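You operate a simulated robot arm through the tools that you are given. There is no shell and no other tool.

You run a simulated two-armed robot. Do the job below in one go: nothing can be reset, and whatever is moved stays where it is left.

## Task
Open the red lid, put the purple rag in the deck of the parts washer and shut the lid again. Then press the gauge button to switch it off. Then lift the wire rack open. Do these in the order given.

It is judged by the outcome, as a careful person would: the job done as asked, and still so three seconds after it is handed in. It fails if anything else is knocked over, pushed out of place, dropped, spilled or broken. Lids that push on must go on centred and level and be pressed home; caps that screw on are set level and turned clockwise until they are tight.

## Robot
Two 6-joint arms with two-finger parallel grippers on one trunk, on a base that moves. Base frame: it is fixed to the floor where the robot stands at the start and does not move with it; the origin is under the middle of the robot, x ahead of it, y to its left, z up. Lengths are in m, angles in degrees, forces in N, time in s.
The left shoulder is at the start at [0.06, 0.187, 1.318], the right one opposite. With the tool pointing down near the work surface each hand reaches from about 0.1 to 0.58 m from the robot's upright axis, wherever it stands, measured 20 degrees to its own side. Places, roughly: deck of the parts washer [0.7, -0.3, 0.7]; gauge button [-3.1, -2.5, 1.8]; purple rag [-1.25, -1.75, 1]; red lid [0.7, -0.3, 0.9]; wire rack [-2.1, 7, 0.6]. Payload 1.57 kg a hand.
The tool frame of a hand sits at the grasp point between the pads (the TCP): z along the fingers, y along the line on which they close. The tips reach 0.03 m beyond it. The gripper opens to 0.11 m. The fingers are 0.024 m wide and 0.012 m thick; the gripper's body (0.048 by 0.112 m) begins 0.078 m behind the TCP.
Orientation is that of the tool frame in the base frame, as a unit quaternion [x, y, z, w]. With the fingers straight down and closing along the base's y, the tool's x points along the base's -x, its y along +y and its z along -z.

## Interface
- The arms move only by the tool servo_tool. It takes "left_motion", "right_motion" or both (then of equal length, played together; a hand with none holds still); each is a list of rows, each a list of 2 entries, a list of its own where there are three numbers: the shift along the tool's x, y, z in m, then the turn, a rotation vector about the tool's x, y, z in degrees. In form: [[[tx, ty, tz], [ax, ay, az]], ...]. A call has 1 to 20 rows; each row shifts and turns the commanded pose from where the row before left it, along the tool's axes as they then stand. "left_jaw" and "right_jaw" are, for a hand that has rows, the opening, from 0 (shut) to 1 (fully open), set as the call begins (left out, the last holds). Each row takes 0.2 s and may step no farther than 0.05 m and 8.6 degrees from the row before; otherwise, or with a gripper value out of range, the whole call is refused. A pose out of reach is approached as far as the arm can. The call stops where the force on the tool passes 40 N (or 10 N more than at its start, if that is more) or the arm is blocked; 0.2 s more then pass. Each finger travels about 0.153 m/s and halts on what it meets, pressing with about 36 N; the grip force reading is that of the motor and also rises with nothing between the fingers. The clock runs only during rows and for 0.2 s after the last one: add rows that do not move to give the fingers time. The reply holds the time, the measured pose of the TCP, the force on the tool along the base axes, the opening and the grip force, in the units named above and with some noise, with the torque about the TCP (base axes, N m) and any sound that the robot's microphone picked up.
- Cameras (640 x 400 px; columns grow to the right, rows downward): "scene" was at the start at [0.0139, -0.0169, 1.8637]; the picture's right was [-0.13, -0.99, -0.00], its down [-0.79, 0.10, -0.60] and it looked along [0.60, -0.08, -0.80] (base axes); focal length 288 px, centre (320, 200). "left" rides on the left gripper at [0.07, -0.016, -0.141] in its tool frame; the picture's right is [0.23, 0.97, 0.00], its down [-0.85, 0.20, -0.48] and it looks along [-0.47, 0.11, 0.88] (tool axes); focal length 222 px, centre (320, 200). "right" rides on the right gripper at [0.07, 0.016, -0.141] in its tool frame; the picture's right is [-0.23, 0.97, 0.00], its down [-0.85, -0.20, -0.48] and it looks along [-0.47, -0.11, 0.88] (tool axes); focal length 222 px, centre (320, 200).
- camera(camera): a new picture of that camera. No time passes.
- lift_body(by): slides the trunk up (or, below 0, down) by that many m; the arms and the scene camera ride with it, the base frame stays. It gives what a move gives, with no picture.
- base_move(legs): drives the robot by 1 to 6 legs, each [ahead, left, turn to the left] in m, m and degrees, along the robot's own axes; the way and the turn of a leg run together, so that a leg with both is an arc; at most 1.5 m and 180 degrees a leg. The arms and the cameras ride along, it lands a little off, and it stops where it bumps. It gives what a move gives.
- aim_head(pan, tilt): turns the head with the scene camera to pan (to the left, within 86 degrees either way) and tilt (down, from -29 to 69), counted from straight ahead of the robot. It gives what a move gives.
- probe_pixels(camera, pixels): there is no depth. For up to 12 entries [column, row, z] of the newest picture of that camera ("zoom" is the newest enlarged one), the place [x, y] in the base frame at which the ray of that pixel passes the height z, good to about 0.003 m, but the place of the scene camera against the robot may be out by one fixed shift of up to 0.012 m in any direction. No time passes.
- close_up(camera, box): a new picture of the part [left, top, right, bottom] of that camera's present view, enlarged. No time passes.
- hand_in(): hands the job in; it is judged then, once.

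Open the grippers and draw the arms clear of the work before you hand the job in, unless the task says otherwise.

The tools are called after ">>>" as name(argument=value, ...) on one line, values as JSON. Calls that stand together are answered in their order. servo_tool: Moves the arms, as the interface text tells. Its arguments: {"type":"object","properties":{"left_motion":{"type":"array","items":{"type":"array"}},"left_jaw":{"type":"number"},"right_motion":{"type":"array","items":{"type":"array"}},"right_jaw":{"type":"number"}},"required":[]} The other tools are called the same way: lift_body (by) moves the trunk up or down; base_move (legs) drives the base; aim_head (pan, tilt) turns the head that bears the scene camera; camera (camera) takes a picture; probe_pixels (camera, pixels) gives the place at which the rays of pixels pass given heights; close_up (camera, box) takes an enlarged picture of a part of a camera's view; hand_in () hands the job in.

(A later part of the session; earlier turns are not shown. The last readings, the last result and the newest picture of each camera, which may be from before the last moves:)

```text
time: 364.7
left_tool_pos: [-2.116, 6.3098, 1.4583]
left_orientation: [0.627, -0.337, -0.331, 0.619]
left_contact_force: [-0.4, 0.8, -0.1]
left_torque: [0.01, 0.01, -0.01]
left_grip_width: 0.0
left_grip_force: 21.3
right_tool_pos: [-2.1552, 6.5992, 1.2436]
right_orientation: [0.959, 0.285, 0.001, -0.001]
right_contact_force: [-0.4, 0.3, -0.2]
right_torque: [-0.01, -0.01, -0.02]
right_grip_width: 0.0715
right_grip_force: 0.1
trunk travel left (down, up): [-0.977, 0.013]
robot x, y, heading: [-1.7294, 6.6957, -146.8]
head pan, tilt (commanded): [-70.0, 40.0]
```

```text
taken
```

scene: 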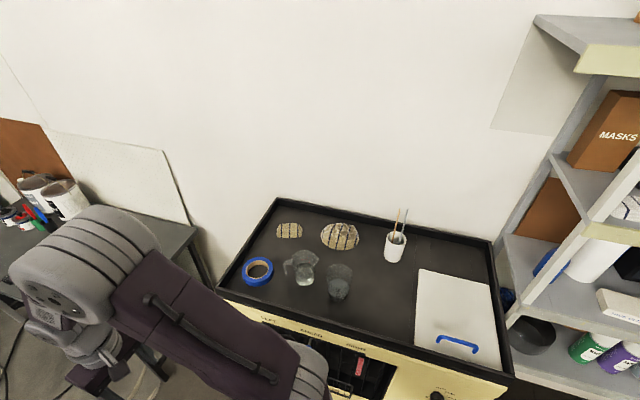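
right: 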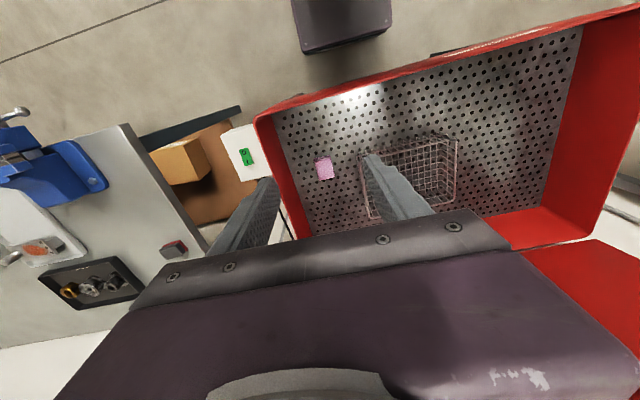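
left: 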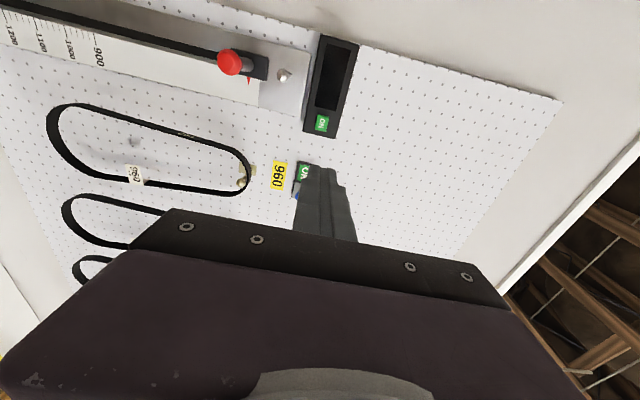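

The cooler's top tray holds various items, and a white cover with a blue handle. I turn right to face the cooler and look at its front.

>>> base_move(legs=[[0, 0, -89]])

>>> aim_head(pan=0, tilt=55)

>>> camera(camera="scene")

>>> camera(camera="right")

```text
time: 368.9
left_tool_pos: [-2.1087, 7.0852, 1.4591]
left_orientation: [-0.204, 0.682, 0.673, -0.201]
left_contact_force: [-0.5, 0.0, -0.2]
left_torque: [-0.04, 0.02, -0.03]
left_grip_width: 0.0
left_grip_force: 21.2
right_tool_pos: [-1.8183, 7.1202, 1.2436]
right_orientation: [0.877, -0.481, 0.002, -0.001]
right_contact_force: [-0.5, 0.5, 0.6]
right_torque: [0.02, 0.01, -0.01]
right_grip_width: 0.0716
right_grip_force: 0.2
trunk travel left (down, up): [-0.977, 0.013]
robot x, y, heading: [-1.7258, 6.6934, 122.8]
head pan, tilt (commanded): [-70.0, 40.0]
```

```text
time: 370.3
left_tool_pos: [-2.1076, 7.0848, 1.4597]
left_orientation: [-0.203, 0.682, 0.673, -0.201]
left_contact_force: [0.0, 0.8, 0.2]
left_torque: [0.01, -0.01, 0.03]
left_grip_width: 0.0
left_grip_force: 21.5
right_tool_pos: [-1.818, 7.1196, 1.2439]
right_orientation: [0.877, -0.48, 0.003, -0.001]
right_contact_force: [-0.3, -0.3, -0.4]
right_torque: [0.01, 0.03, -0.03]
right_grip_width: 0.0716
right_grip_force: 0.0
trunk travel left (down, up): [-0.977, 0.013]
robot x, y, heading: [-1.7311, 6.6987, 122.5]
head pan, tilt (commanded): [0.0, 55.0]
```

```text
taken
```

scene: 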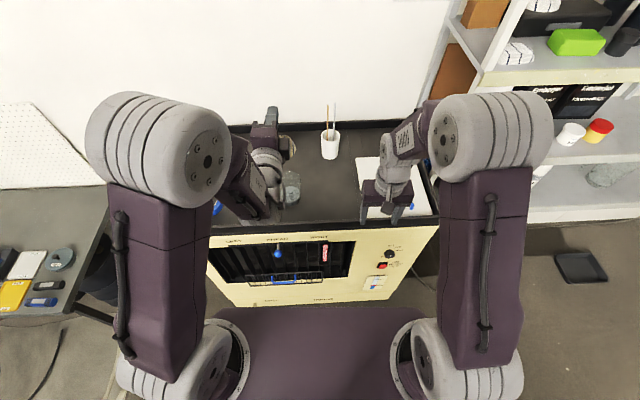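

```text
taken
```

right: 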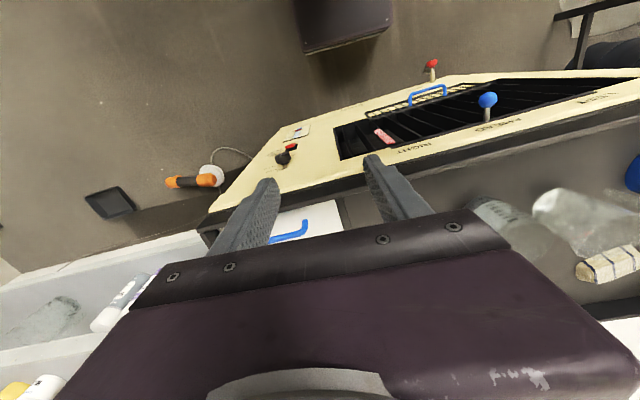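

I can see a blue handle on a black wire rack at the bottom of the opening ((285,277) in the scene, (427,95) in the right camera). I zoom in.

>>> close_up(camera="scene", box=[200, 210, 440, 320])

>>> close_up(camera="right", box=[250, 40, 640, 240])

>>> camera(camera="left")

```text
2.67 times, centred on (320, 265) of scene
```

zoom: 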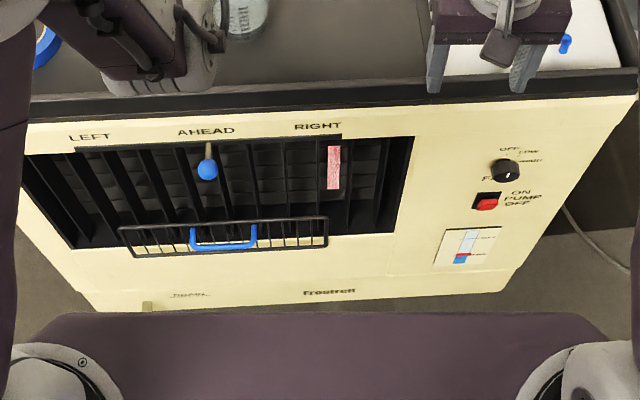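

```text
1.64 times, centred on (445, 140) of right
```

zoom: 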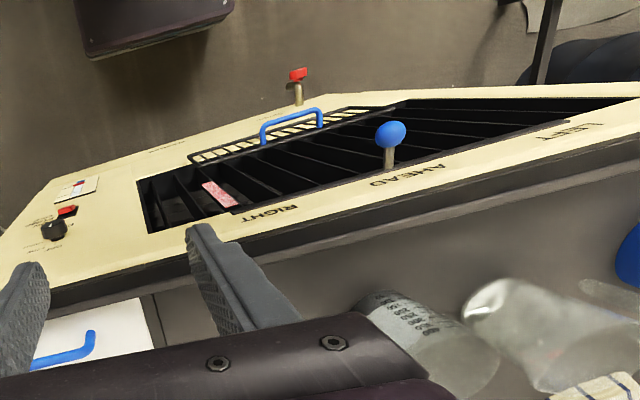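

```text
taken
```

left: 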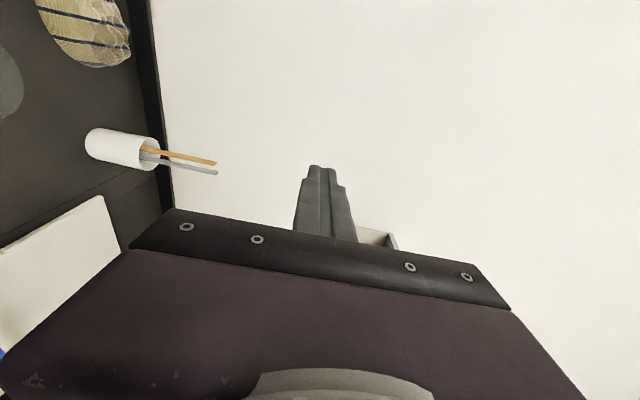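

The wire rack with its blue handle sits at the lower part of the opening. I take tighter zooms from both cameras to triangulate its edges.

>>> close_up(camera="right", box=[350, 70, 510, 170])

>>> close_up(camera="scene", box=[230, 240, 350, 315])

```text
4.00 times, centred on (430, 120) of right
```

zoom: 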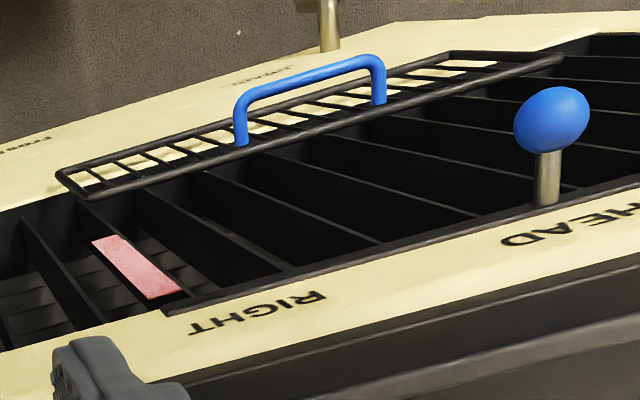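

```text
5.33 times, centred on (290, 278) of scene
```

zoom: 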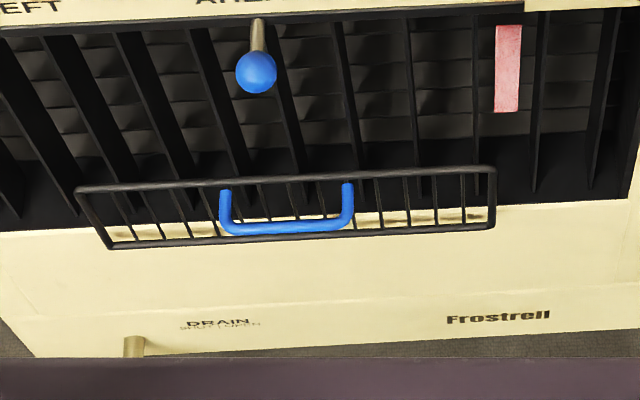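

I probe matching rack points (top bar ends, bottom bar ends, handle bar) in both cameras at several heights to recover the rack's geometry.

>>> probe_pixels(camera="scene", pixels=[[245, 276, 0.5], [245, 276, 0.6], [321.9, 272, 0.5], [321.9, 272, 0.6], [250.6, 286.8, 0.5], [250.6, 286.8, 0.6], [321.9, 283.3, 0.5], [321.9, 283.3, 0.6], [273.5, 283.6, 0.5], [273.5, 283.6, 0.6], [294.7, 282.7, 0.5], [294.7, 282.7, 0.6]])

>>> probe_pixels(camera="right", pixels=[[490, 85.5, 0.5], [490, 85.5, 0.6], [371.2, 117.5, 0.5], [371.2, 117.5, 0.6], [463, 83, 0.5], [463, 83, 0.6], [365.5, 113, 0.5], [365.5, 113, 0.6], [444, 84, 0.5], [444, 84, 0.6], [411, 94, 0.5], [411, 94, 0.6]])

```text
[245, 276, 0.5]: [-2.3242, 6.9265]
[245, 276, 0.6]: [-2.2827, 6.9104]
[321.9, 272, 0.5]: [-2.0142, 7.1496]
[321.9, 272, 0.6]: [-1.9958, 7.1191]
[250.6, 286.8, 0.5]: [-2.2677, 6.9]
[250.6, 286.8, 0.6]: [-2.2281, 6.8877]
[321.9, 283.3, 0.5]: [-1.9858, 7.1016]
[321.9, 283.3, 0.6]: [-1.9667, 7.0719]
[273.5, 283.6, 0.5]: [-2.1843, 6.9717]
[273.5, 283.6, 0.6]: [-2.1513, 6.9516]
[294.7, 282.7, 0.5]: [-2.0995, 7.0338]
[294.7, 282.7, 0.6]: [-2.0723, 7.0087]
```

```text
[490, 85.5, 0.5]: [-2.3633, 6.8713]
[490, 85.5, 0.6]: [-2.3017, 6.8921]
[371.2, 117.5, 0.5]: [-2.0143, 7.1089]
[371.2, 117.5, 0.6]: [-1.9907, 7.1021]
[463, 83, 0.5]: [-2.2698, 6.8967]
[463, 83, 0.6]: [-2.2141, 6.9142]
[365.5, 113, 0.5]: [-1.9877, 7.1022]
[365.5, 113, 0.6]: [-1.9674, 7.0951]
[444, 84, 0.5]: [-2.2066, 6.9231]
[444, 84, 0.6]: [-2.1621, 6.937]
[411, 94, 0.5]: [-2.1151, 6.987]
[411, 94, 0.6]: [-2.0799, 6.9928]
```

Triangulation: the rack is a vertical wire panel (z 0.505–0.64, u 2.0–2.36) with the blue handle at z≈0.645, v≈6.942, u 2.14–2.24. I'll use the left hand (pointing forward, vertical jaws). First I retract the right hand and back the base off slightly.

>>> servo_tool(right_motion=[[[0.04, 0, 0], [0, 0, 0]], [[0.04, 0, 0], [0, 0, 0]], [[0.04, 0, 0], [0, 0, 0]]])

>>> base_move(legs=[[0, 0, 1.6], [-0.15, 0.055, 0]])

>>> aim_head(pan=0, tilt=45)

>>> camera(camera="scene")

```text
time: 371.1
left_tool_pos: [-2.1077, 7.0837, 1.4592]
left_orientation: [-0.204, 0.682, 0.673, -0.201]
left_contact_force: [0.4, -0.1, -0.4]
left_torque: [0.03, 0.01, 0.02]
left_grip_width: 0.0
left_grip_force: 21.3
right_tool_pos: [-1.7543, 7.0189, 1.2438]
right_orientation: [0.877, -0.48, 0.001, 0.0]
right_contact_force: [0.2, -0.1, 0.1]
right_torque: [-0.01, 0.02, -0.01]
right_grip_width: 0.0714
right_grip_force: 0.2
trunk travel left (down, up): [-0.977, 0.013]
robot x, y, heading: [-1.7317, 6.69, 123.0]
head pan, tilt (commanded): [0.0, 55.0]
```

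```text
time: 372.9
left_tool_pos: [-2.0804, 6.9231, 1.4574]
left_orientation: [-0.212, 0.681, 0.669, -0.21]
left_contact_force: [0.0, 0.5, -0.5]
left_torque: [0.04, 0.02, 0.01]
left_grip_width: 0.0
left_grip_force: 21.6
right_tool_pos: [-1.7253, 6.868, 1.2427]
right_orientation: [0.883, -0.469, 0.003, -0.001]
right_contact_force: [-0.2, 1.2, 0.4]
right_torque: [-0.04, -0.01, -0.02]
right_grip_width: 0.0715
right_grip_force: 0.0
trunk travel left (down, up): [-0.977, 0.013]
robot x, y, heading: [-1.6863, 6.5344, 124.3]
head pan, tilt (commanded): [0.0, 55.0]
```

```text
time: 373.6
left_tool_pos: [-2.0788, 6.9206, 1.4582]
left_orientation: [-0.212, 0.68, 0.67, -0.209]
left_contact_force: [-0.2, 0.5, -0.1]
left_torque: [0.02, -0.03, 0.01]
left_grip_width: 0.0
left_grip_force: 21.0
right_tool_pos: [-1.7257, 6.8634, 1.2432]
right_orientation: [0.884, -0.468, 0.003, -0.001]
right_contact_force: [0.8, 0.6, 0.4]
right_torque: [0.04, 0.02, -0.03]
right_grip_width: 0.0717
right_grip_force: 0.1
trunk travel left (down, up): [-0.977, 0.013]
robot x, y, heading: [-1.6915, 6.5373, 124.0]
head pan, tilt (commanded): [0.0, 45.0]
```

```text
taken
```

scene: 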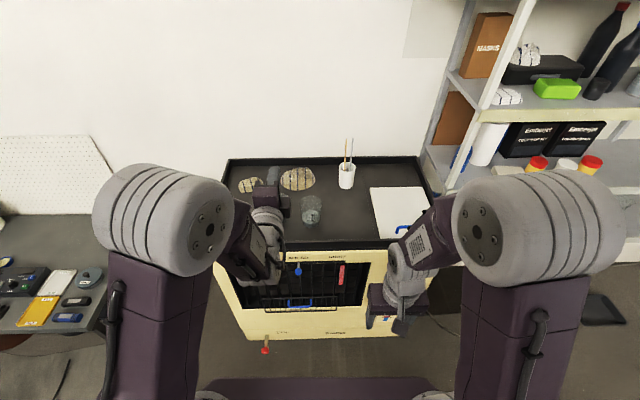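

The blue lever knob sticks out directly below the hand's line, so I shift the base 0.14 m right to descend beside it, then lower the trunk in steps.

>>> base_move(legs=[[0, -0.14, 0]])

>>> lift_body(by=-0.4)

>>> aim_head(pan=0, tilt=40)

>>> camera(camera="scene")

>>> camera(camera="left")

```text
time: 375.0
left_tool_pos: [-1.9678, 6.9954, 1.4585]
left_orientation: [-0.214, 0.68, 0.67, -0.208]
left_contact_force: [0.4, -0.3, 0.0]
left_torque: [-0.01, 0.01, -0.02]
left_grip_width: 0.0001
left_grip_force: 21.4
right_tool_pos: [-1.6114, 6.9408, 1.2439]
right_orientation: [0.884, -0.468, 0.003, -0.003]
right_contact_force: [0.3, 0.2, -0.7]
right_torque: [-0.04, 0.0, -0.03]
right_grip_width: 0.0716
right_grip_force: 0.0
trunk travel left (down, up): [-0.977, 0.013]
robot x, y, heading: [-1.5723, 6.6193, 124.4]
head pan, tilt (commanded): [0.0, 45.0]
```

```text
time: 378.8
left_tool_pos: [-1.9643, 6.9974, 1.0601]
left_orientation: [-0.213, 0.679, 0.67, -0.21]
left_contact_force: [-0.6, -0.7, 0.1]
left_torque: [0.01, -0.02, 0.01]
left_grip_width: 0.0
left_grip_force: 21.5
right_tool_pos: [-1.6091, 6.9421, 0.8447]
right_orientation: [0.883, -0.469, 0.003, -0.002]
right_contact_force: [0.7, 0.0, 0.1]
right_torque: [0.0, 0.04, -0.01]
right_grip_width: 0.0715
right_grip_force: 0.1
trunk travel left (down, up): [-0.577, 0.413]
robot x, y, heading: [-1.5713, 6.6184, 124.2]
head pan, tilt (commanded): [0.0, 45.0]
```

```text
time: 379.4
left_tool_pos: [-1.9628, 6.9988, 1.0598]
left_orientation: [-0.213, 0.679, 0.67, -0.21]
left_contact_force: [0.3, -0.6, -0.4]
left_torque: [-0.02, -0.01, -0.01]
left_grip_width: 0.0
left_grip_force: 21.2
right_tool_pos: [-1.609, 6.9428, 0.8439]
right_orientation: [0.884, -0.468, 0.003, -0.001]
right_contact_force: [-0.5, 0.1, 0.1]
right_torque: [0.0, 0.0, 0.02]
right_grip_width: 0.0717
right_grip_force: 0.0
trunk travel left (down, up): [-0.577, 0.413]
robot x, y, heading: [-1.5702, 6.6185, 124.4]
head pan, tilt (commanded): [0.0, 40.0]
```

```text
taken
```

scene: 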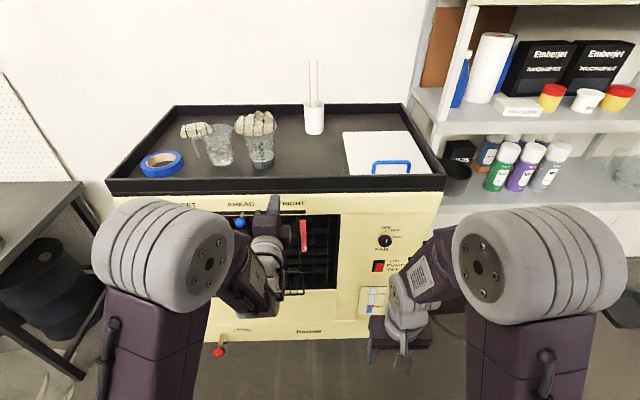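

```text
taken
```

left: 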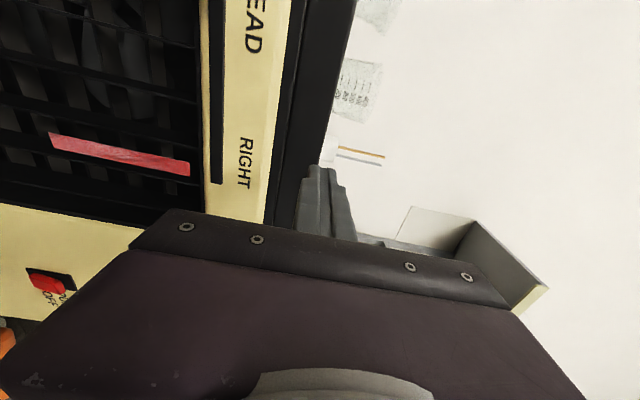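

All clear. I lower another 0.25 m and check again.

>>> lift_body(by=-0.25)

>>> camera(camera="scene")

>>> camera(camera="left")

```text
time: 382.0
left_tool_pos: [-1.9633, 6.9979, 0.81]
left_orientation: [-0.213, 0.68, 0.67, -0.21]
left_contact_force: [0.5, -0.1, 0.0]
left_torque: [0.0, 0.0, 0.01]
left_grip_width: 0.0
left_grip_force: 21.6
right_tool_pos: [-1.608, 6.943, 0.5939]
right_orientation: [0.884, -0.468, 0.003, -0.001]
right_contact_force: [-0.7, 0.0, 0.8]
right_torque: [-0.01, -0.02, 0.01]
right_grip_width: 0.0718
right_grip_force: 0.1
trunk travel left (down, up): [-0.327, 0.663]
robot x, y, heading: [-1.5708, 6.6163, 124.3]
head pan, tilt (commanded): [0.0, 40.0]
```

```text
taken
```

scene: 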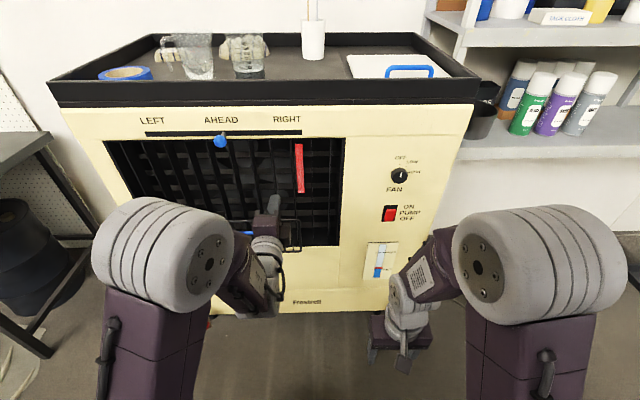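

```text
taken
```

left: 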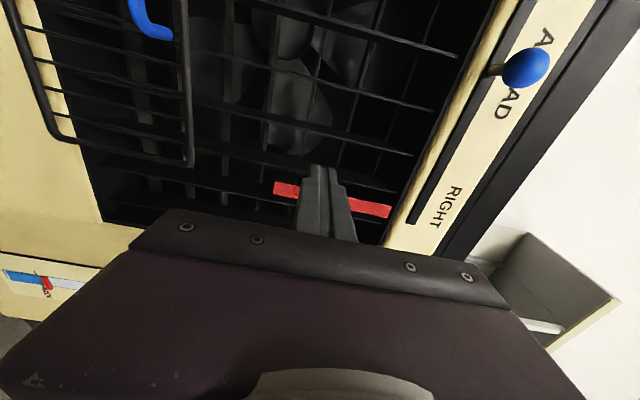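

The left camera now shows the rack (upper left, image-right = up) and its blue handle. I lower to handle height, then look before shifting left.

>>> lift_body(by=-0.165)

>>> camera(camera="left")

>>> camera(camera="scene")

```text
time: 383.9
left_tool_pos: [-1.963, 6.9974, 0.6438]
left_orientation: [-0.213, 0.68, 0.669, -0.209]
left_contact_force: [0.0, -0.1, -0.4]
left_torque: [0.04, -0.02, -0.01]
left_grip_width: 0.0001
left_grip_force: 21.6
right_tool_pos: [-1.6076, 6.9419, 0.4285]
right_orientation: [0.884, -0.468, 0.003, 0.0]
right_contact_force: [0.2, -0.2, -1.1]
right_torque: [-0.01, -0.01, 0.03]
right_grip_width: 0.0715
right_grip_force: 0.1
trunk travel left (down, up): [-0.162, 0.828]
robot x, y, heading: [-1.5721, 6.6166, 124.3]
head pan, tilt (commanded): [0.0, 40.0]
```

```text
taken
```

left: 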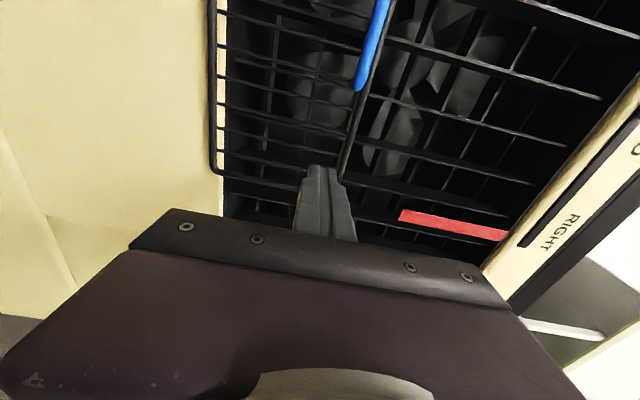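

```text
taken
```

scene: 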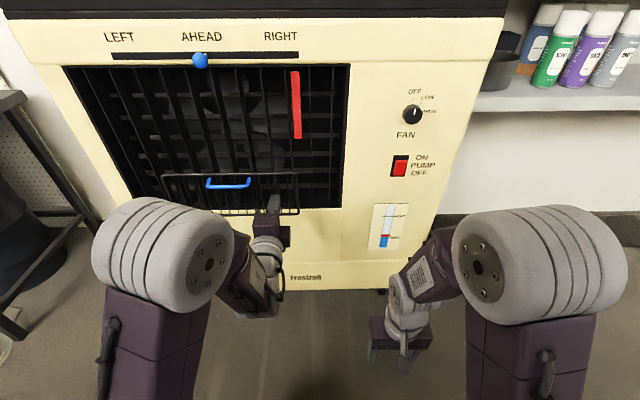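

Now I can see the rack well from both cameras. I zoom in on both views to pin the handle position.

>>> close_up(camera="scene", box=[150, 150, 310, 230])

>>> close_up(camera="left", box=[200, 0, 440, 200])

```text
4.00 times, centred on (230, 190) of scene
```

zoom: 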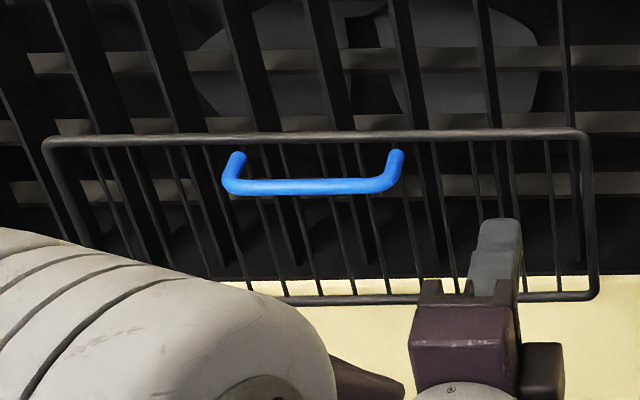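

```text
2.00 times, centred on (320, 100) of left
```

zoom: 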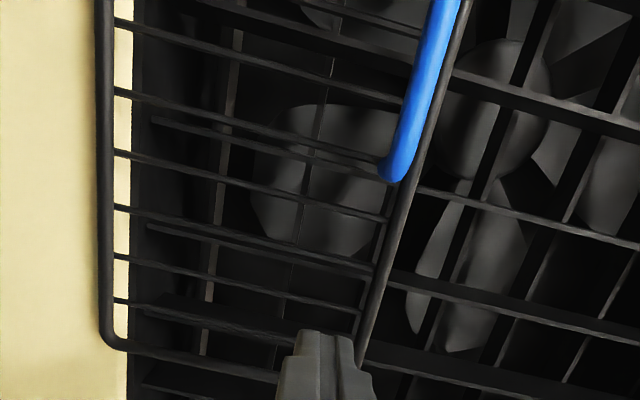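

I probe the handle and bar points in both images.

>>> probe_pixels(camera="scene", pixels=[[208.7, 186.7, 0.6], [208.7, 186.7, 0.66], [246.2, 186, 0.6], [246.2, 186, 0.66], [165, 175, 0.6], [165, 175, 0.66], [296.2, 173.2, 0.6], [296.2, 173.2, 0.66], [297.5, 213, 0.48], [297.5, 213, 0.54]])

>>> probe_pixels(camera="left", pixels=[[355, 86, 0.64], [355, 86, 0.645], [355, 86, 0.65], [355, 86, 0.66], [342, 170, 0.64], [342, 170, 0.65], [342, 170, 0.66], [212, 167, 0.5], [212, 167, 0.52], [212, 167, 0.54]])

```text
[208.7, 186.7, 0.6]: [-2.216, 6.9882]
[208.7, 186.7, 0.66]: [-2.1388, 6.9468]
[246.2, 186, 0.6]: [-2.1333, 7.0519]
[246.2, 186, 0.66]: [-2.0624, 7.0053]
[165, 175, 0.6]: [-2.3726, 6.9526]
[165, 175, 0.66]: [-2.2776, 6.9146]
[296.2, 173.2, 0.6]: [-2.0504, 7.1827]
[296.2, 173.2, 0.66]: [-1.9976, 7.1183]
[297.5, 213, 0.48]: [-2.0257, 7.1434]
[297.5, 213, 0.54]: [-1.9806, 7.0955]
```

```text
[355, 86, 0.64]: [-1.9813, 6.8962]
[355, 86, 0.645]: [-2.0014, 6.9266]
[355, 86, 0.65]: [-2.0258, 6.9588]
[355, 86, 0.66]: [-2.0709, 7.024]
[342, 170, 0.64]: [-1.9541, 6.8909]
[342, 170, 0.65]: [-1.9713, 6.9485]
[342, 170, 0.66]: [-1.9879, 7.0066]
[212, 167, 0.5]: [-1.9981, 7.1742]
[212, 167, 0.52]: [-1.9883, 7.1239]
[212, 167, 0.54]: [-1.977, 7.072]
```

Refined: handle bar at z≈0.658, v≈6.951, u 2.144–2.24; rack panel at v≈6.985 spanning z 0.524–0.674. I open the jaw, shift the base left 0.128 m to line up, and raise 0.013 m.

>>> servo_tool(left_motion=[[[0, 0, 0], [0, 0, 0]], [[0, 0, 0], [0, 0, 0]]], left_jaw=0.45)

>>> base_move(legs=[[0, 0.128, 0]])

>>> lift_body(by=0.013)

>>> camera(camera="left")

>>> camera(camera="scene")

```text
time: 384.5
left_tool_pos: [-1.9635, 6.9975, 0.6447]
left_orientation: [-0.213, 0.68, 0.67, -0.21]
left_contact_force: [0.0, 0.9, 0.8]
left_torque: [-0.01, 0.01, 0.03]
left_grip_width: 0.0493
left_grip_force: 0.0
right_tool_pos: [-1.6092, 6.9426, 0.4292]
right_orientation: [0.884, -0.468, 0.002, -0.001]
right_contact_force: [-1.1, 0.0, -0.2]
right_torque: [0.0, 0.01, 0.02]
right_grip_width: 0.0717
right_grip_force: 0.0
trunk travel left (down, up): [-0.162, 0.828]
robot x, y, heading: [-1.5742, 6.6151, 124.3]
head pan, tilt (commanded): [0.0, 40.0]
```

```text
time: 385.8
left_tool_pos: [-2.0712, 6.9237, 0.6451]
left_orientation: [-0.214, 0.679, 0.67, -0.211]
left_contact_force: [0.0, 1.1, 0.9]
left_torque: [0.01, -0.05, 0.0]
left_grip_width: 0.0496
left_grip_force: 0.1
right_tool_pos: [-1.7166, 6.868, 0.4284]
right_orientation: [0.884, -0.468, 0.003, 0.0]
right_contact_force: [-0.5, -0.2, -0.7]
right_torque: [0.0, -0.02, 0.02]
right_grip_width: 0.0716
right_grip_force: 0.0
trunk travel left (down, up): [-0.162, 0.828]
robot x, y, heading: [-1.6795, 6.5413, 124.3]
head pan, tilt (commanded): [0.0, 40.0]
```

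```text
time: 386.4
left_tool_pos: [-2.0716, 6.9235, 0.6573]
left_orientation: [-0.214, 0.679, 0.67, -0.211]
left_contact_force: [-0.5, 0.0, -0.3]
left_torque: [-0.02, -0.02, 0.01]
left_grip_width: 0.0496
left_grip_force: 0.1
right_tool_pos: [-1.717, 6.8689, 0.4406]
right_orientation: [0.883, -0.468, 0.003, -0.001]
right_contact_force: [0.3, 0.7, 0.2]
right_torque: [0.0, 0.03, 0.02]
right_grip_width: 0.0716
right_grip_force: 0.2
trunk travel left (down, up): [-0.175, 0.815]
robot x, y, heading: [-1.6809, 6.5444, 124.7]
head pan, tilt (commanded): [0.0, 40.0]
```

```text
taken
```

left: 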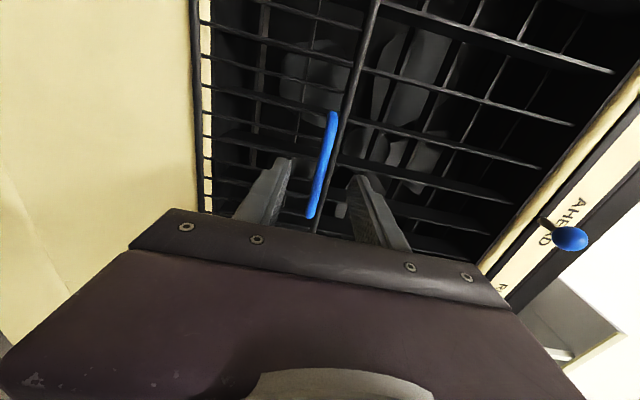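

```text
taken
```

scene: 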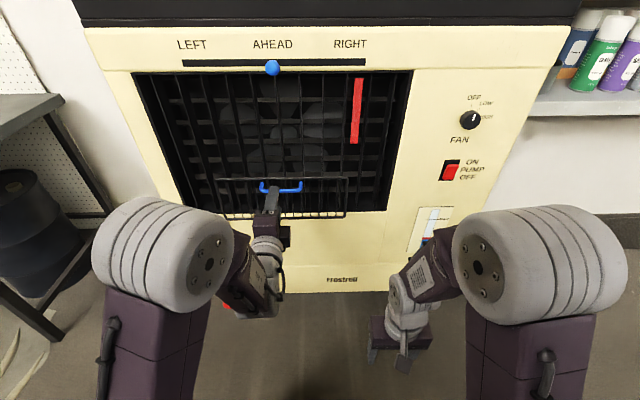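

The handle is centred between the finger tips (bar col ≈322 at the tips' row). I advance 0.053 m by hand.

>>> servo_tool(left_motion=[[[0, 0, 0.025], [0, 0, 0]], [[0, 0, 0.018], [0, 0, 0]], [[0, 0, 0.01], [0, 0, 0]]])

>>> camera(camera="left")

>>> close_up(camera="scene", box=[200, 140, 360, 240])

```text
time: 387.2
left_tool_pos: [-2.102, 6.967, 0.6564]
left_orientation: [-0.213, 0.68, 0.669, -0.211]
left_contact_force: [-0.3, 0.3, 0.6]
left_torque: [0.01, -0.02, 0.0]
left_grip_width: 0.0497
left_grip_force: 0.1
right_tool_pos: [-1.7181, 6.8684, 0.4407]
right_orientation: [0.884, -0.468, 0.002, 0.0]
right_contact_force: [0.2, 0.6, -0.8]
right_torque: [-0.02, 0.0, 0.03]
right_grip_width: 0.0716
right_grip_force: 0.1
trunk travel left (down, up): [-0.175, 0.815]
robot x, y, heading: [-1.6825, 6.5429, 124.5]
head pan, tilt (commanded): [0.0, 40.0]
```

```text
taken
```

left: 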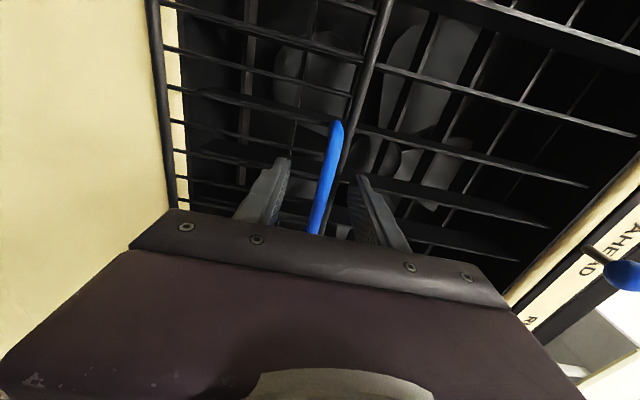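

```text
4.00 times, centred on (280, 190) of scene
```

zoom: 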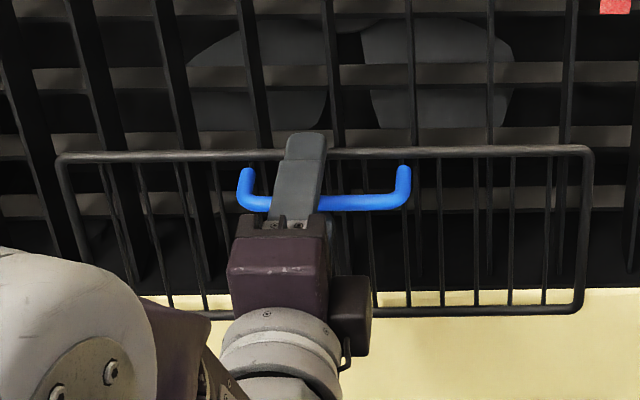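

The handle bar is inside the jaw. I close on it.

>>> servo_tool(left_motion=[[[0, 0, 0.004], [0, 0, 0]], [[0, 0, 0], [0, 0, 0]], [[0, 0, 0], [0, 0, 0]], [[0, 0, 0], [0, 0, 0]]], left_jaw=0)

>>> camera(camera="left")

```text
time: 388.2
left_tool_pos: [-2.1037, 6.9692, 0.6574]
left_orientation: [-0.213, 0.679, 0.67, -0.21]
left_contact_force: [6.1, -9.1, 7.4]
left_torque: [0.04, -0.01, -0.06]
left_grip_width: 0.0096
left_grip_force: 27.5
right_tool_pos: [-1.7156, 6.8681, 0.442]
right_orientation: [0.884, -0.468, 0.001, -0.002]
right_contact_force: [0.2, -0.6, -0.9]
right_torque: [0.03, 0.03, 0.0]
right_grip_width: 0.0715
right_grip_force: 0.0
trunk travel left (down, up): [-0.175, 0.815]
robot x, y, heading: [-1.6812, 6.5389, 124.4]
head pan, tilt (commanded): [0.0, 40.0]
```

```text
taken
```

left: 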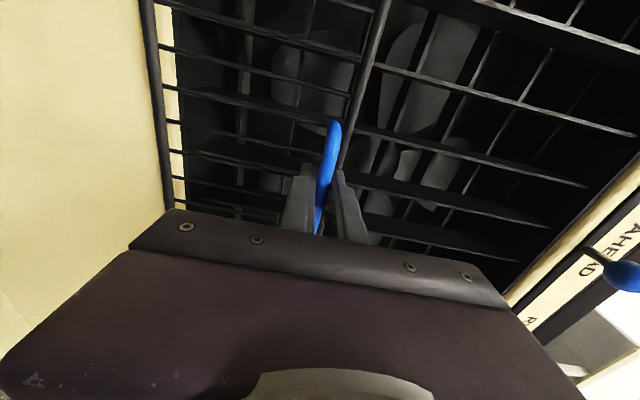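

Gripped (width 0.0096). I test gently whether it moves straight up: raise the hand 5 mm and read the force.

>>> servo_tool(left_motion=[[[0, 0.003, -0.002], [0, 0, 0]], [[0, 0.003, 0], [0, 0, 0]], [[0, 0, 0], [0, 0, 0]]])

```text
time: 389.0
left_tool_pos: [-2.1045, 6.9696, 0.658]
left_orientation: [-0.214, 0.683, 0.666, -0.209]
left_contact_force: [2.6, -5.2, -19.6]
left_torque: [0.02, -0.08, 0.05]
left_grip_width: 0.0095
left_grip_force: 27.7
right_tool_pos: [-1.7187, 6.8684, 0.4416]
right_orientation: [0.884, -0.468, 0.003, -0.002]
right_contact_force: [-0.4, -0.8, 0.4]
right_torque: [-0.02, 0.01, -0.02]
right_grip_width: 0.0714
right_grip_force: 0.1
trunk travel left (down, up): [-0.175, 0.815]
robot x, y, heading: [-1.6822, 6.5425, 124.5]
head pan, tilt (commanded): [0.0, 40.0]
```

It resists upward (−20 N) without moving. I undo that and test a gentle pull straight outward instead.

>>> servo_tool(left_motion=[[[0, -0.004, 0], [0, 0, 0]], [[0, 0, -0.004], [0, 0, 0]], [[0, 0, -0.004], [0, 0, 0]], [[0, 0, 0], [0, 0, 0]]])

>>> camera(camera="left")

```text
time: 390.0
left_tool_pos: [-2.1, 6.9635, 0.6563]
left_orientation: [-0.213, 0.681, 0.669, -0.21]
left_contact_force: [-3.4, 9.2, -15.3]
left_torque: [0.07, 0.0, -0.02]
left_grip_width: 0.0096
left_grip_force: 27.6
right_tool_pos: [-1.7185, 6.8688, 0.4399]
right_orientation: [0.883, -0.469, 0.003, 0.0]
right_contact_force: [0.1, 0.9, -0.4]
right_torque: [0.01, 0.01, 0.01]
right_grip_width: 0.0714
right_grip_force: 0.0
trunk travel left (down, up): [-0.175, 0.815]
robot x, y, heading: [-1.6802, 6.5429, 124.1]
head pan, tilt (commanded): [0.0, 40.0]
```

```text
taken
```

left: 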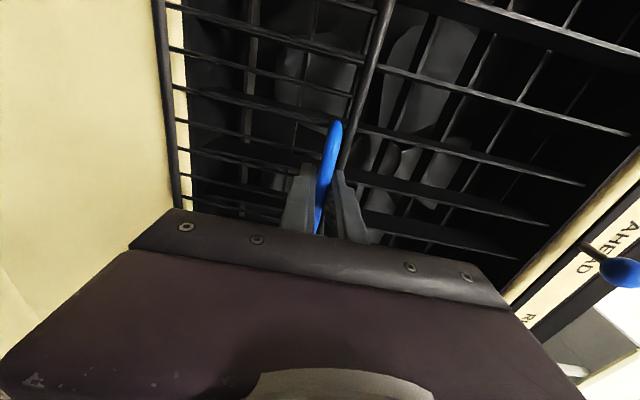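

It moved ~7 mm outward with modest force, but I can't tell yet if the rack turned. I pull another 15 mm outward (slightly down, as for a bottom hinge) and compare in the scene view.

>>> servo_tool(left_motion=[[[0, -0.003, -0.008], [0, 0, 0]], [[0, -0.003, -0.008], [0, 0, 0]], [[0, 0, 0], [0, 0, 0]]])

>>> camera(camera="left")

>>> close_up(camera="scene", box=[200, 140, 360, 240])

```text
time: 390.8
left_tool_pos: [-2.0905, 6.9506, 0.6505]
left_orientation: [-0.213, 0.681, 0.669, -0.21]
left_contact_force: [0.9, 11.5, -13.6]
left_torque: [0.15, 0.03, -0.29]
left_grip_width: 0.0095
left_grip_force: 27.9
right_tool_pos: [-1.7172, 6.8696, 0.4403]
right_orientation: [0.884, -0.468, 0.003, 0.0]
right_contact_force: [-0.5, 0.6, 0.7]
right_torque: [-0.01, 0.01, 0.05]
right_grip_width: 0.0717
right_grip_force: 0.0
trunk travel left (down, up): [-0.175, 0.815]
robot x, y, heading: [-1.6817, 6.5434, 124.4]
head pan, tilt (commanded): [0.0, 40.0]
```

```text
taken
```

left: 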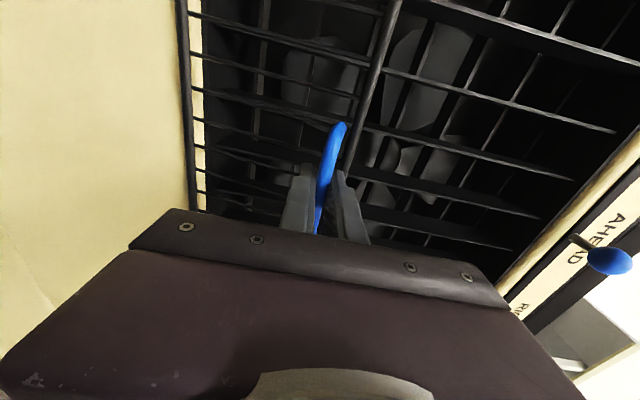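

```text
4.00 times, centred on (280, 190) of scene
```

zoom: 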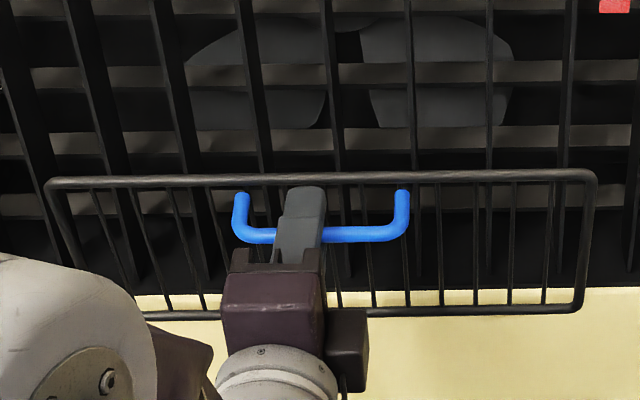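

The rack's top edge swung outward while its bottom stayed: it is hinged along the bottom and opens outward. I continue along that arc (hinge ≈ v 6.99, z 0.524, radius ≈0.143).

>>> servo_tool(left_motion=[[[0, -0.011, -0.012], [0, 0, 0]], [[0, -0.0094, -0.0115], [0, 0, 0]], [[0, -0.0105, -0.0106], [0, 0, 0]], [[0, 0, 0], [0, 0, 0]]])

>>> camera(camera="left")

>>> close_up(camera="scene", box=[200, 140, 360, 240])

```text
time: 391.8
left_tool_pos: [-2.0684, 6.9189, 0.624]
left_orientation: [-0.212, 0.678, 0.671, -0.211]
left_contact_force: [17.4, -3.5, 13.3]
left_torque: [0.22, -0.04, -0.39]
left_grip_width: 0.0096
left_grip_force: 27.9
right_tool_pos: [-1.7171, 6.8667, 0.4427]
right_orientation: [0.884, -0.468, 0.0, 0.0]
right_contact_force: [-0.5, -0.6, -0.3]
right_torque: [0.02, 0.02, 0.0]
right_grip_width: 0.0717
right_grip_force: 0.1
trunk travel left (down, up): [-0.175, 0.815]
robot x, y, heading: [-1.6794, 6.5422, 124.3]
head pan, tilt (commanded): [0.0, 40.0]
```

```text
taken
```

left: 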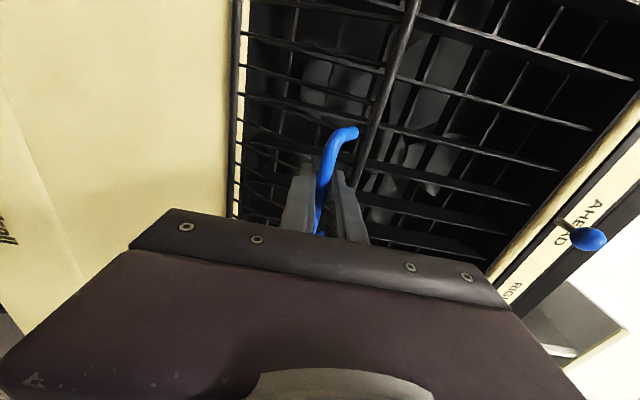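

```text
4.00 times, centred on (280, 190) of scene
```

zoom: 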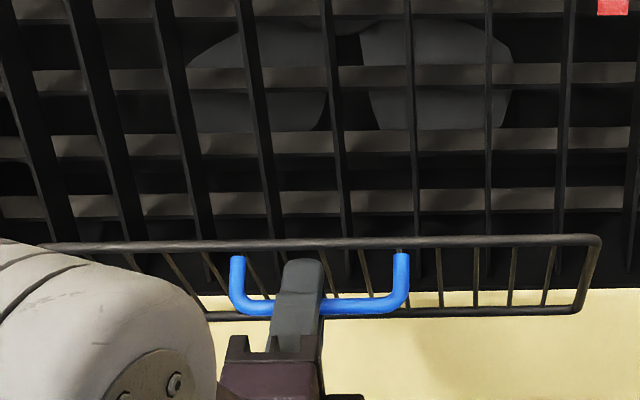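

The rack is opening smoothly. Refitting the arc gives hinge ≈(v 6.985, z 0.51), radius ≈0.155; I continue with two more rows along it.

>>> servo_tool(left_motion=[[[0, -0.01, -0.016], [0, 0, 0]], [[0, -0.0152, -0.0113], [0, 0, 0]], [[0, 0, 0], [0, 0, 0]]])

>>> close_up(camera="scene", box=[200, 140, 360, 240])

```text
time: 392.6
left_tool_pos: [-2.0548, 6.8983, 0.5945]
left_orientation: [-0.214, 0.682, 0.667, -0.21]
left_contact_force: [0.8, 25.0, -13.5]
left_torque: [0.17, -0.23, 0.0]
left_grip_width: 0.01
left_grip_force: 28.3
right_tool_pos: [-1.7177, 6.8696, 0.4409]
right_orientation: [0.884, -0.468, 0.004, 0.0]
right_contact_force: [-0.6, -0.4, 0.4]
right_torque: [-0.02, 0.03, -0.02]
right_grip_width: 0.0714
right_grip_force: 0.0
trunk travel left (down, up): [-0.175, 0.815]
robot x, y, heading: [-1.6792, 6.5376, 124.2]
head pan, tilt (commanded): [0.0, 40.0]
```

```text
4.00 times, centred on (280, 190) of scene
```

zoom: 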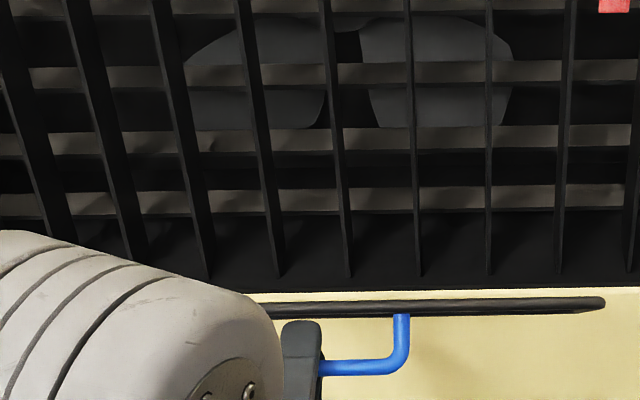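

The measured handle positions fit a circle about (v 6.985, z 0.515) with r≈0.152; I'm at ~45° open. I continue on that exact arc.

>>> servo_tool(left_motion=[[[0, -0.0177, -0.0088], [0, 0, 0]], [[0, -0.0174, -0.0065], [0, 0, 0]], [[0, 0, 0], [0, 0, 0]]])

>>> close_up(camera="scene", box=[200, 160, 360, 260])

>>> camera(camera="left")

```text
time: 393.4
left_tool_pos: [-2.0469, 6.8865, 0.5611]
left_orientation: [-0.216, 0.68, 0.668, -0.212]
left_contact_force: [-10.6, 6.0, -4.8]
left_torque: [0.01, -0.05, 0.8]
left_grip_width: 0.0097
left_grip_force: 27.9
left hand out of reach, approached as far as the arm can: row 1
right_tool_pos: [-1.7179, 6.8681, 0.4412]
right_orientation: [0.884, -0.467, 0.003, -0.001]
right_contact_force: [-0.5, -0.1, 0.2]
right_torque: [0.0, 0.02, -0.01]
right_grip_width: 0.0713
right_grip_force: 0.0
trunk travel left (down, up): [-0.175, 0.815]
robot x, y, heading: [-1.6823, 6.5432, 124.4]
head pan, tilt (commanded): [0.0, 40.0]
```

```text
4.00 times, centred on (280, 210) of scene
```

zoom: 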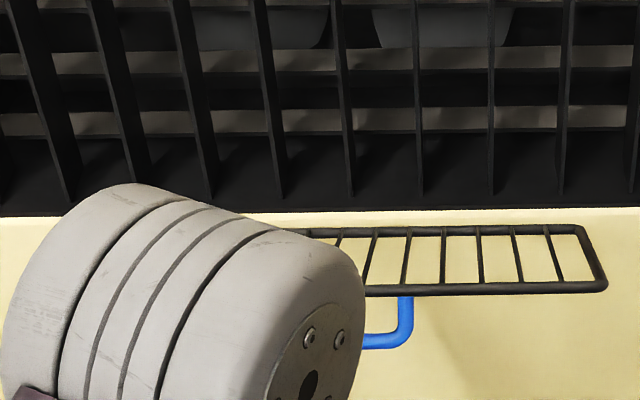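

```text
taken
```

left: 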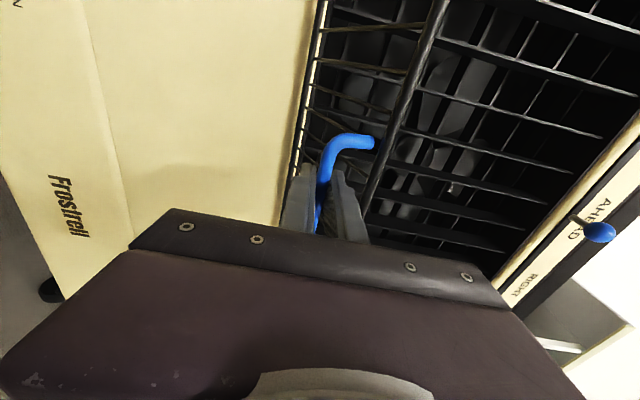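

Now ~55° open and the remaining arc is almost straight down. I use the trunk for that: small downward steps.

>>> lift_body(by=-0.02)

>>> lift_body(by=-0.02)

>>> camera(camera="left")

>>> close_up(camera="scene", box=[200, 160, 360, 260])

```text
time: 394.1
left_tool_pos: [-2.0447, 6.8859, 0.5412]
left_orientation: [-0.214, 0.679, 0.67, -0.212]
left_contact_force: [1.4, -25.0, 0.3]
left_torque: [-0.02, -0.03, 0.08]
left_grip_width: 0.0099
left_grip_force: 28.1
right_tool_pos: [-1.7179, 6.8665, 0.4219]
right_orientation: [0.884, -0.467, 0.002, -0.002]
right_contact_force: [0.5, 0.4, 0.2]
right_torque: [0.0, -0.02, 0.0]
right_grip_width: 0.0716
right_grip_force: 0.1
trunk travel left (down, up): [-0.155, 0.835]
robot x, y, heading: [-1.6835, 6.5422, 124.4]
head pan, tilt (commanded): [0.0, 40.0]
```

```text
time: 394.8
left_tool_pos: [-2.0457, 6.8862, 0.5219]
left_orientation: [-0.213, 0.68, 0.669, -0.211]
left_contact_force: [-0.6, -20.6, -1.7]
left_torque: [-0.04, -0.02, 0.12]
left_grip_width: 0.0097
left_grip_force: 27.9
right_tool_pos: [-1.7176, 6.8678, 0.4007]
right_orientation: [0.884, -0.468, 0.001, -0.002]
right_contact_force: [-0.6, 0.1, -0.3]
right_torque: [-0.01, -0.03, 0.01]
right_grip_width: 0.0713
right_grip_force: 0.1
trunk travel left (down, up): [-0.135, 0.855]
robot x, y, heading: [-1.6845, 6.545, 124.2]
head pan, tilt (commanded): [0.0, 40.0]
```

```text
taken
```

left: 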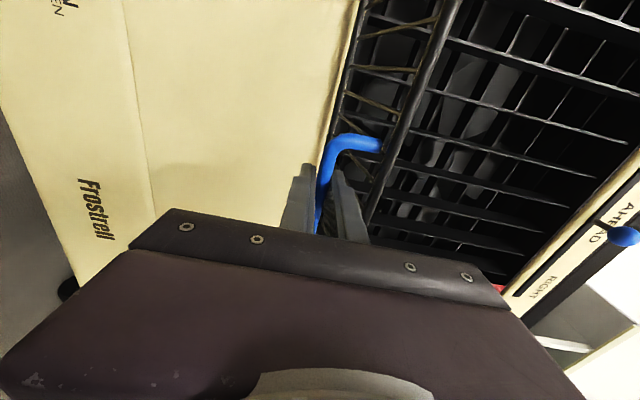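

```text
4.00 times, centred on (280, 210) of scene
```

zoom: 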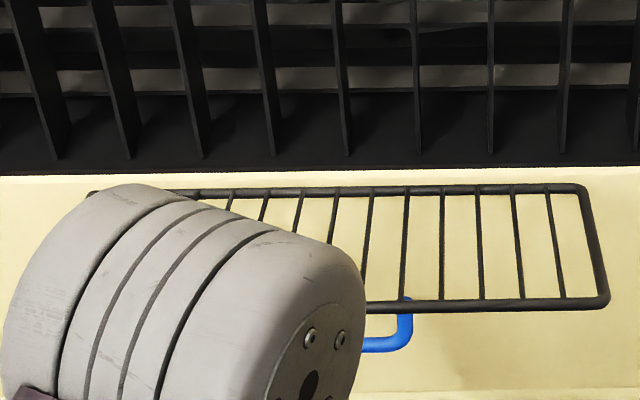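

~70° open. I continue downward toward horizontal, checking for a stop.

>>> lift_body(by=-0.02)

>>> lift_body(by=-0.015)

>>> camera(camera="left")

>>> camera(camera="scene")

```text
time: 395.4
left_tool_pos: [-2.0458, 6.8876, 0.5019]
left_orientation: [-0.214, 0.679, 0.67, -0.21]
left_contact_force: [-23.3, 10.2, 1.7]
left_torque: [-0.07, 0.07, 0.09]
left_grip_width: 0.0101
left_grip_force: 28.2
right_tool_pos: [-1.7184, 6.8695, 0.3804]
right_orientation: [0.884, -0.468, 0.003, -0.002]
right_contact_force: [-0.6, -0.2, 0.0]
right_torque: [0.0, 0.03, 0.02]
right_grip_width: 0.0715
right_grip_force: 0.1
trunk travel left (down, up): [-0.115, 0.875]
robot x, y, heading: [-1.6821, 6.5446, 124.1]
head pan, tilt (commanded): [0.0, 40.0]
```

```text
time: 396.0
left_tool_pos: [-2.0446, 6.8878, 0.4931]
left_orientation: [-0.211, 0.672, 0.678, -0.211]
left_contact_force: [4.5, -7.6, 7.5]
left_torque: [-0.05, 0.19, 0.05]
left_grip_width: 0.0097
left_grip_force: 27.6
right_tool_pos: [-1.7169, 6.868, 0.367]
right_orientation: [0.883, -0.468, 0.002, -0.002]
right_contact_force: [0.6, 0.7, -0.4]
right_torque: [-0.02, 0.0, 0.01]
right_grip_width: 0.0716
right_grip_force: 0.0
trunk travel left (down, up): [-0.1, 0.89]
robot x, y, heading: [-1.6819, 6.5458, 124.4]
head pan, tilt (commanded): [0.0, 40.0]
stopped: the force on the tool passed its limit at 43 N (the readings are from after the stop); the commanded pose is now the measured one
```

```text
taken
```

left: 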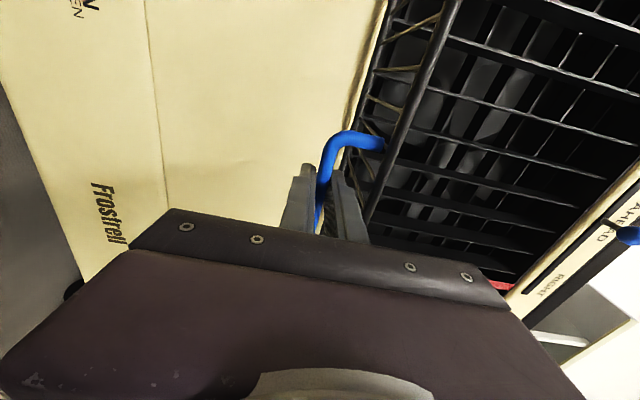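

```text
taken
```

scene: 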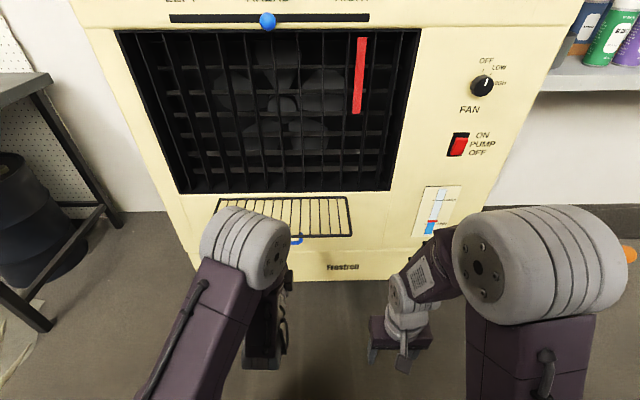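

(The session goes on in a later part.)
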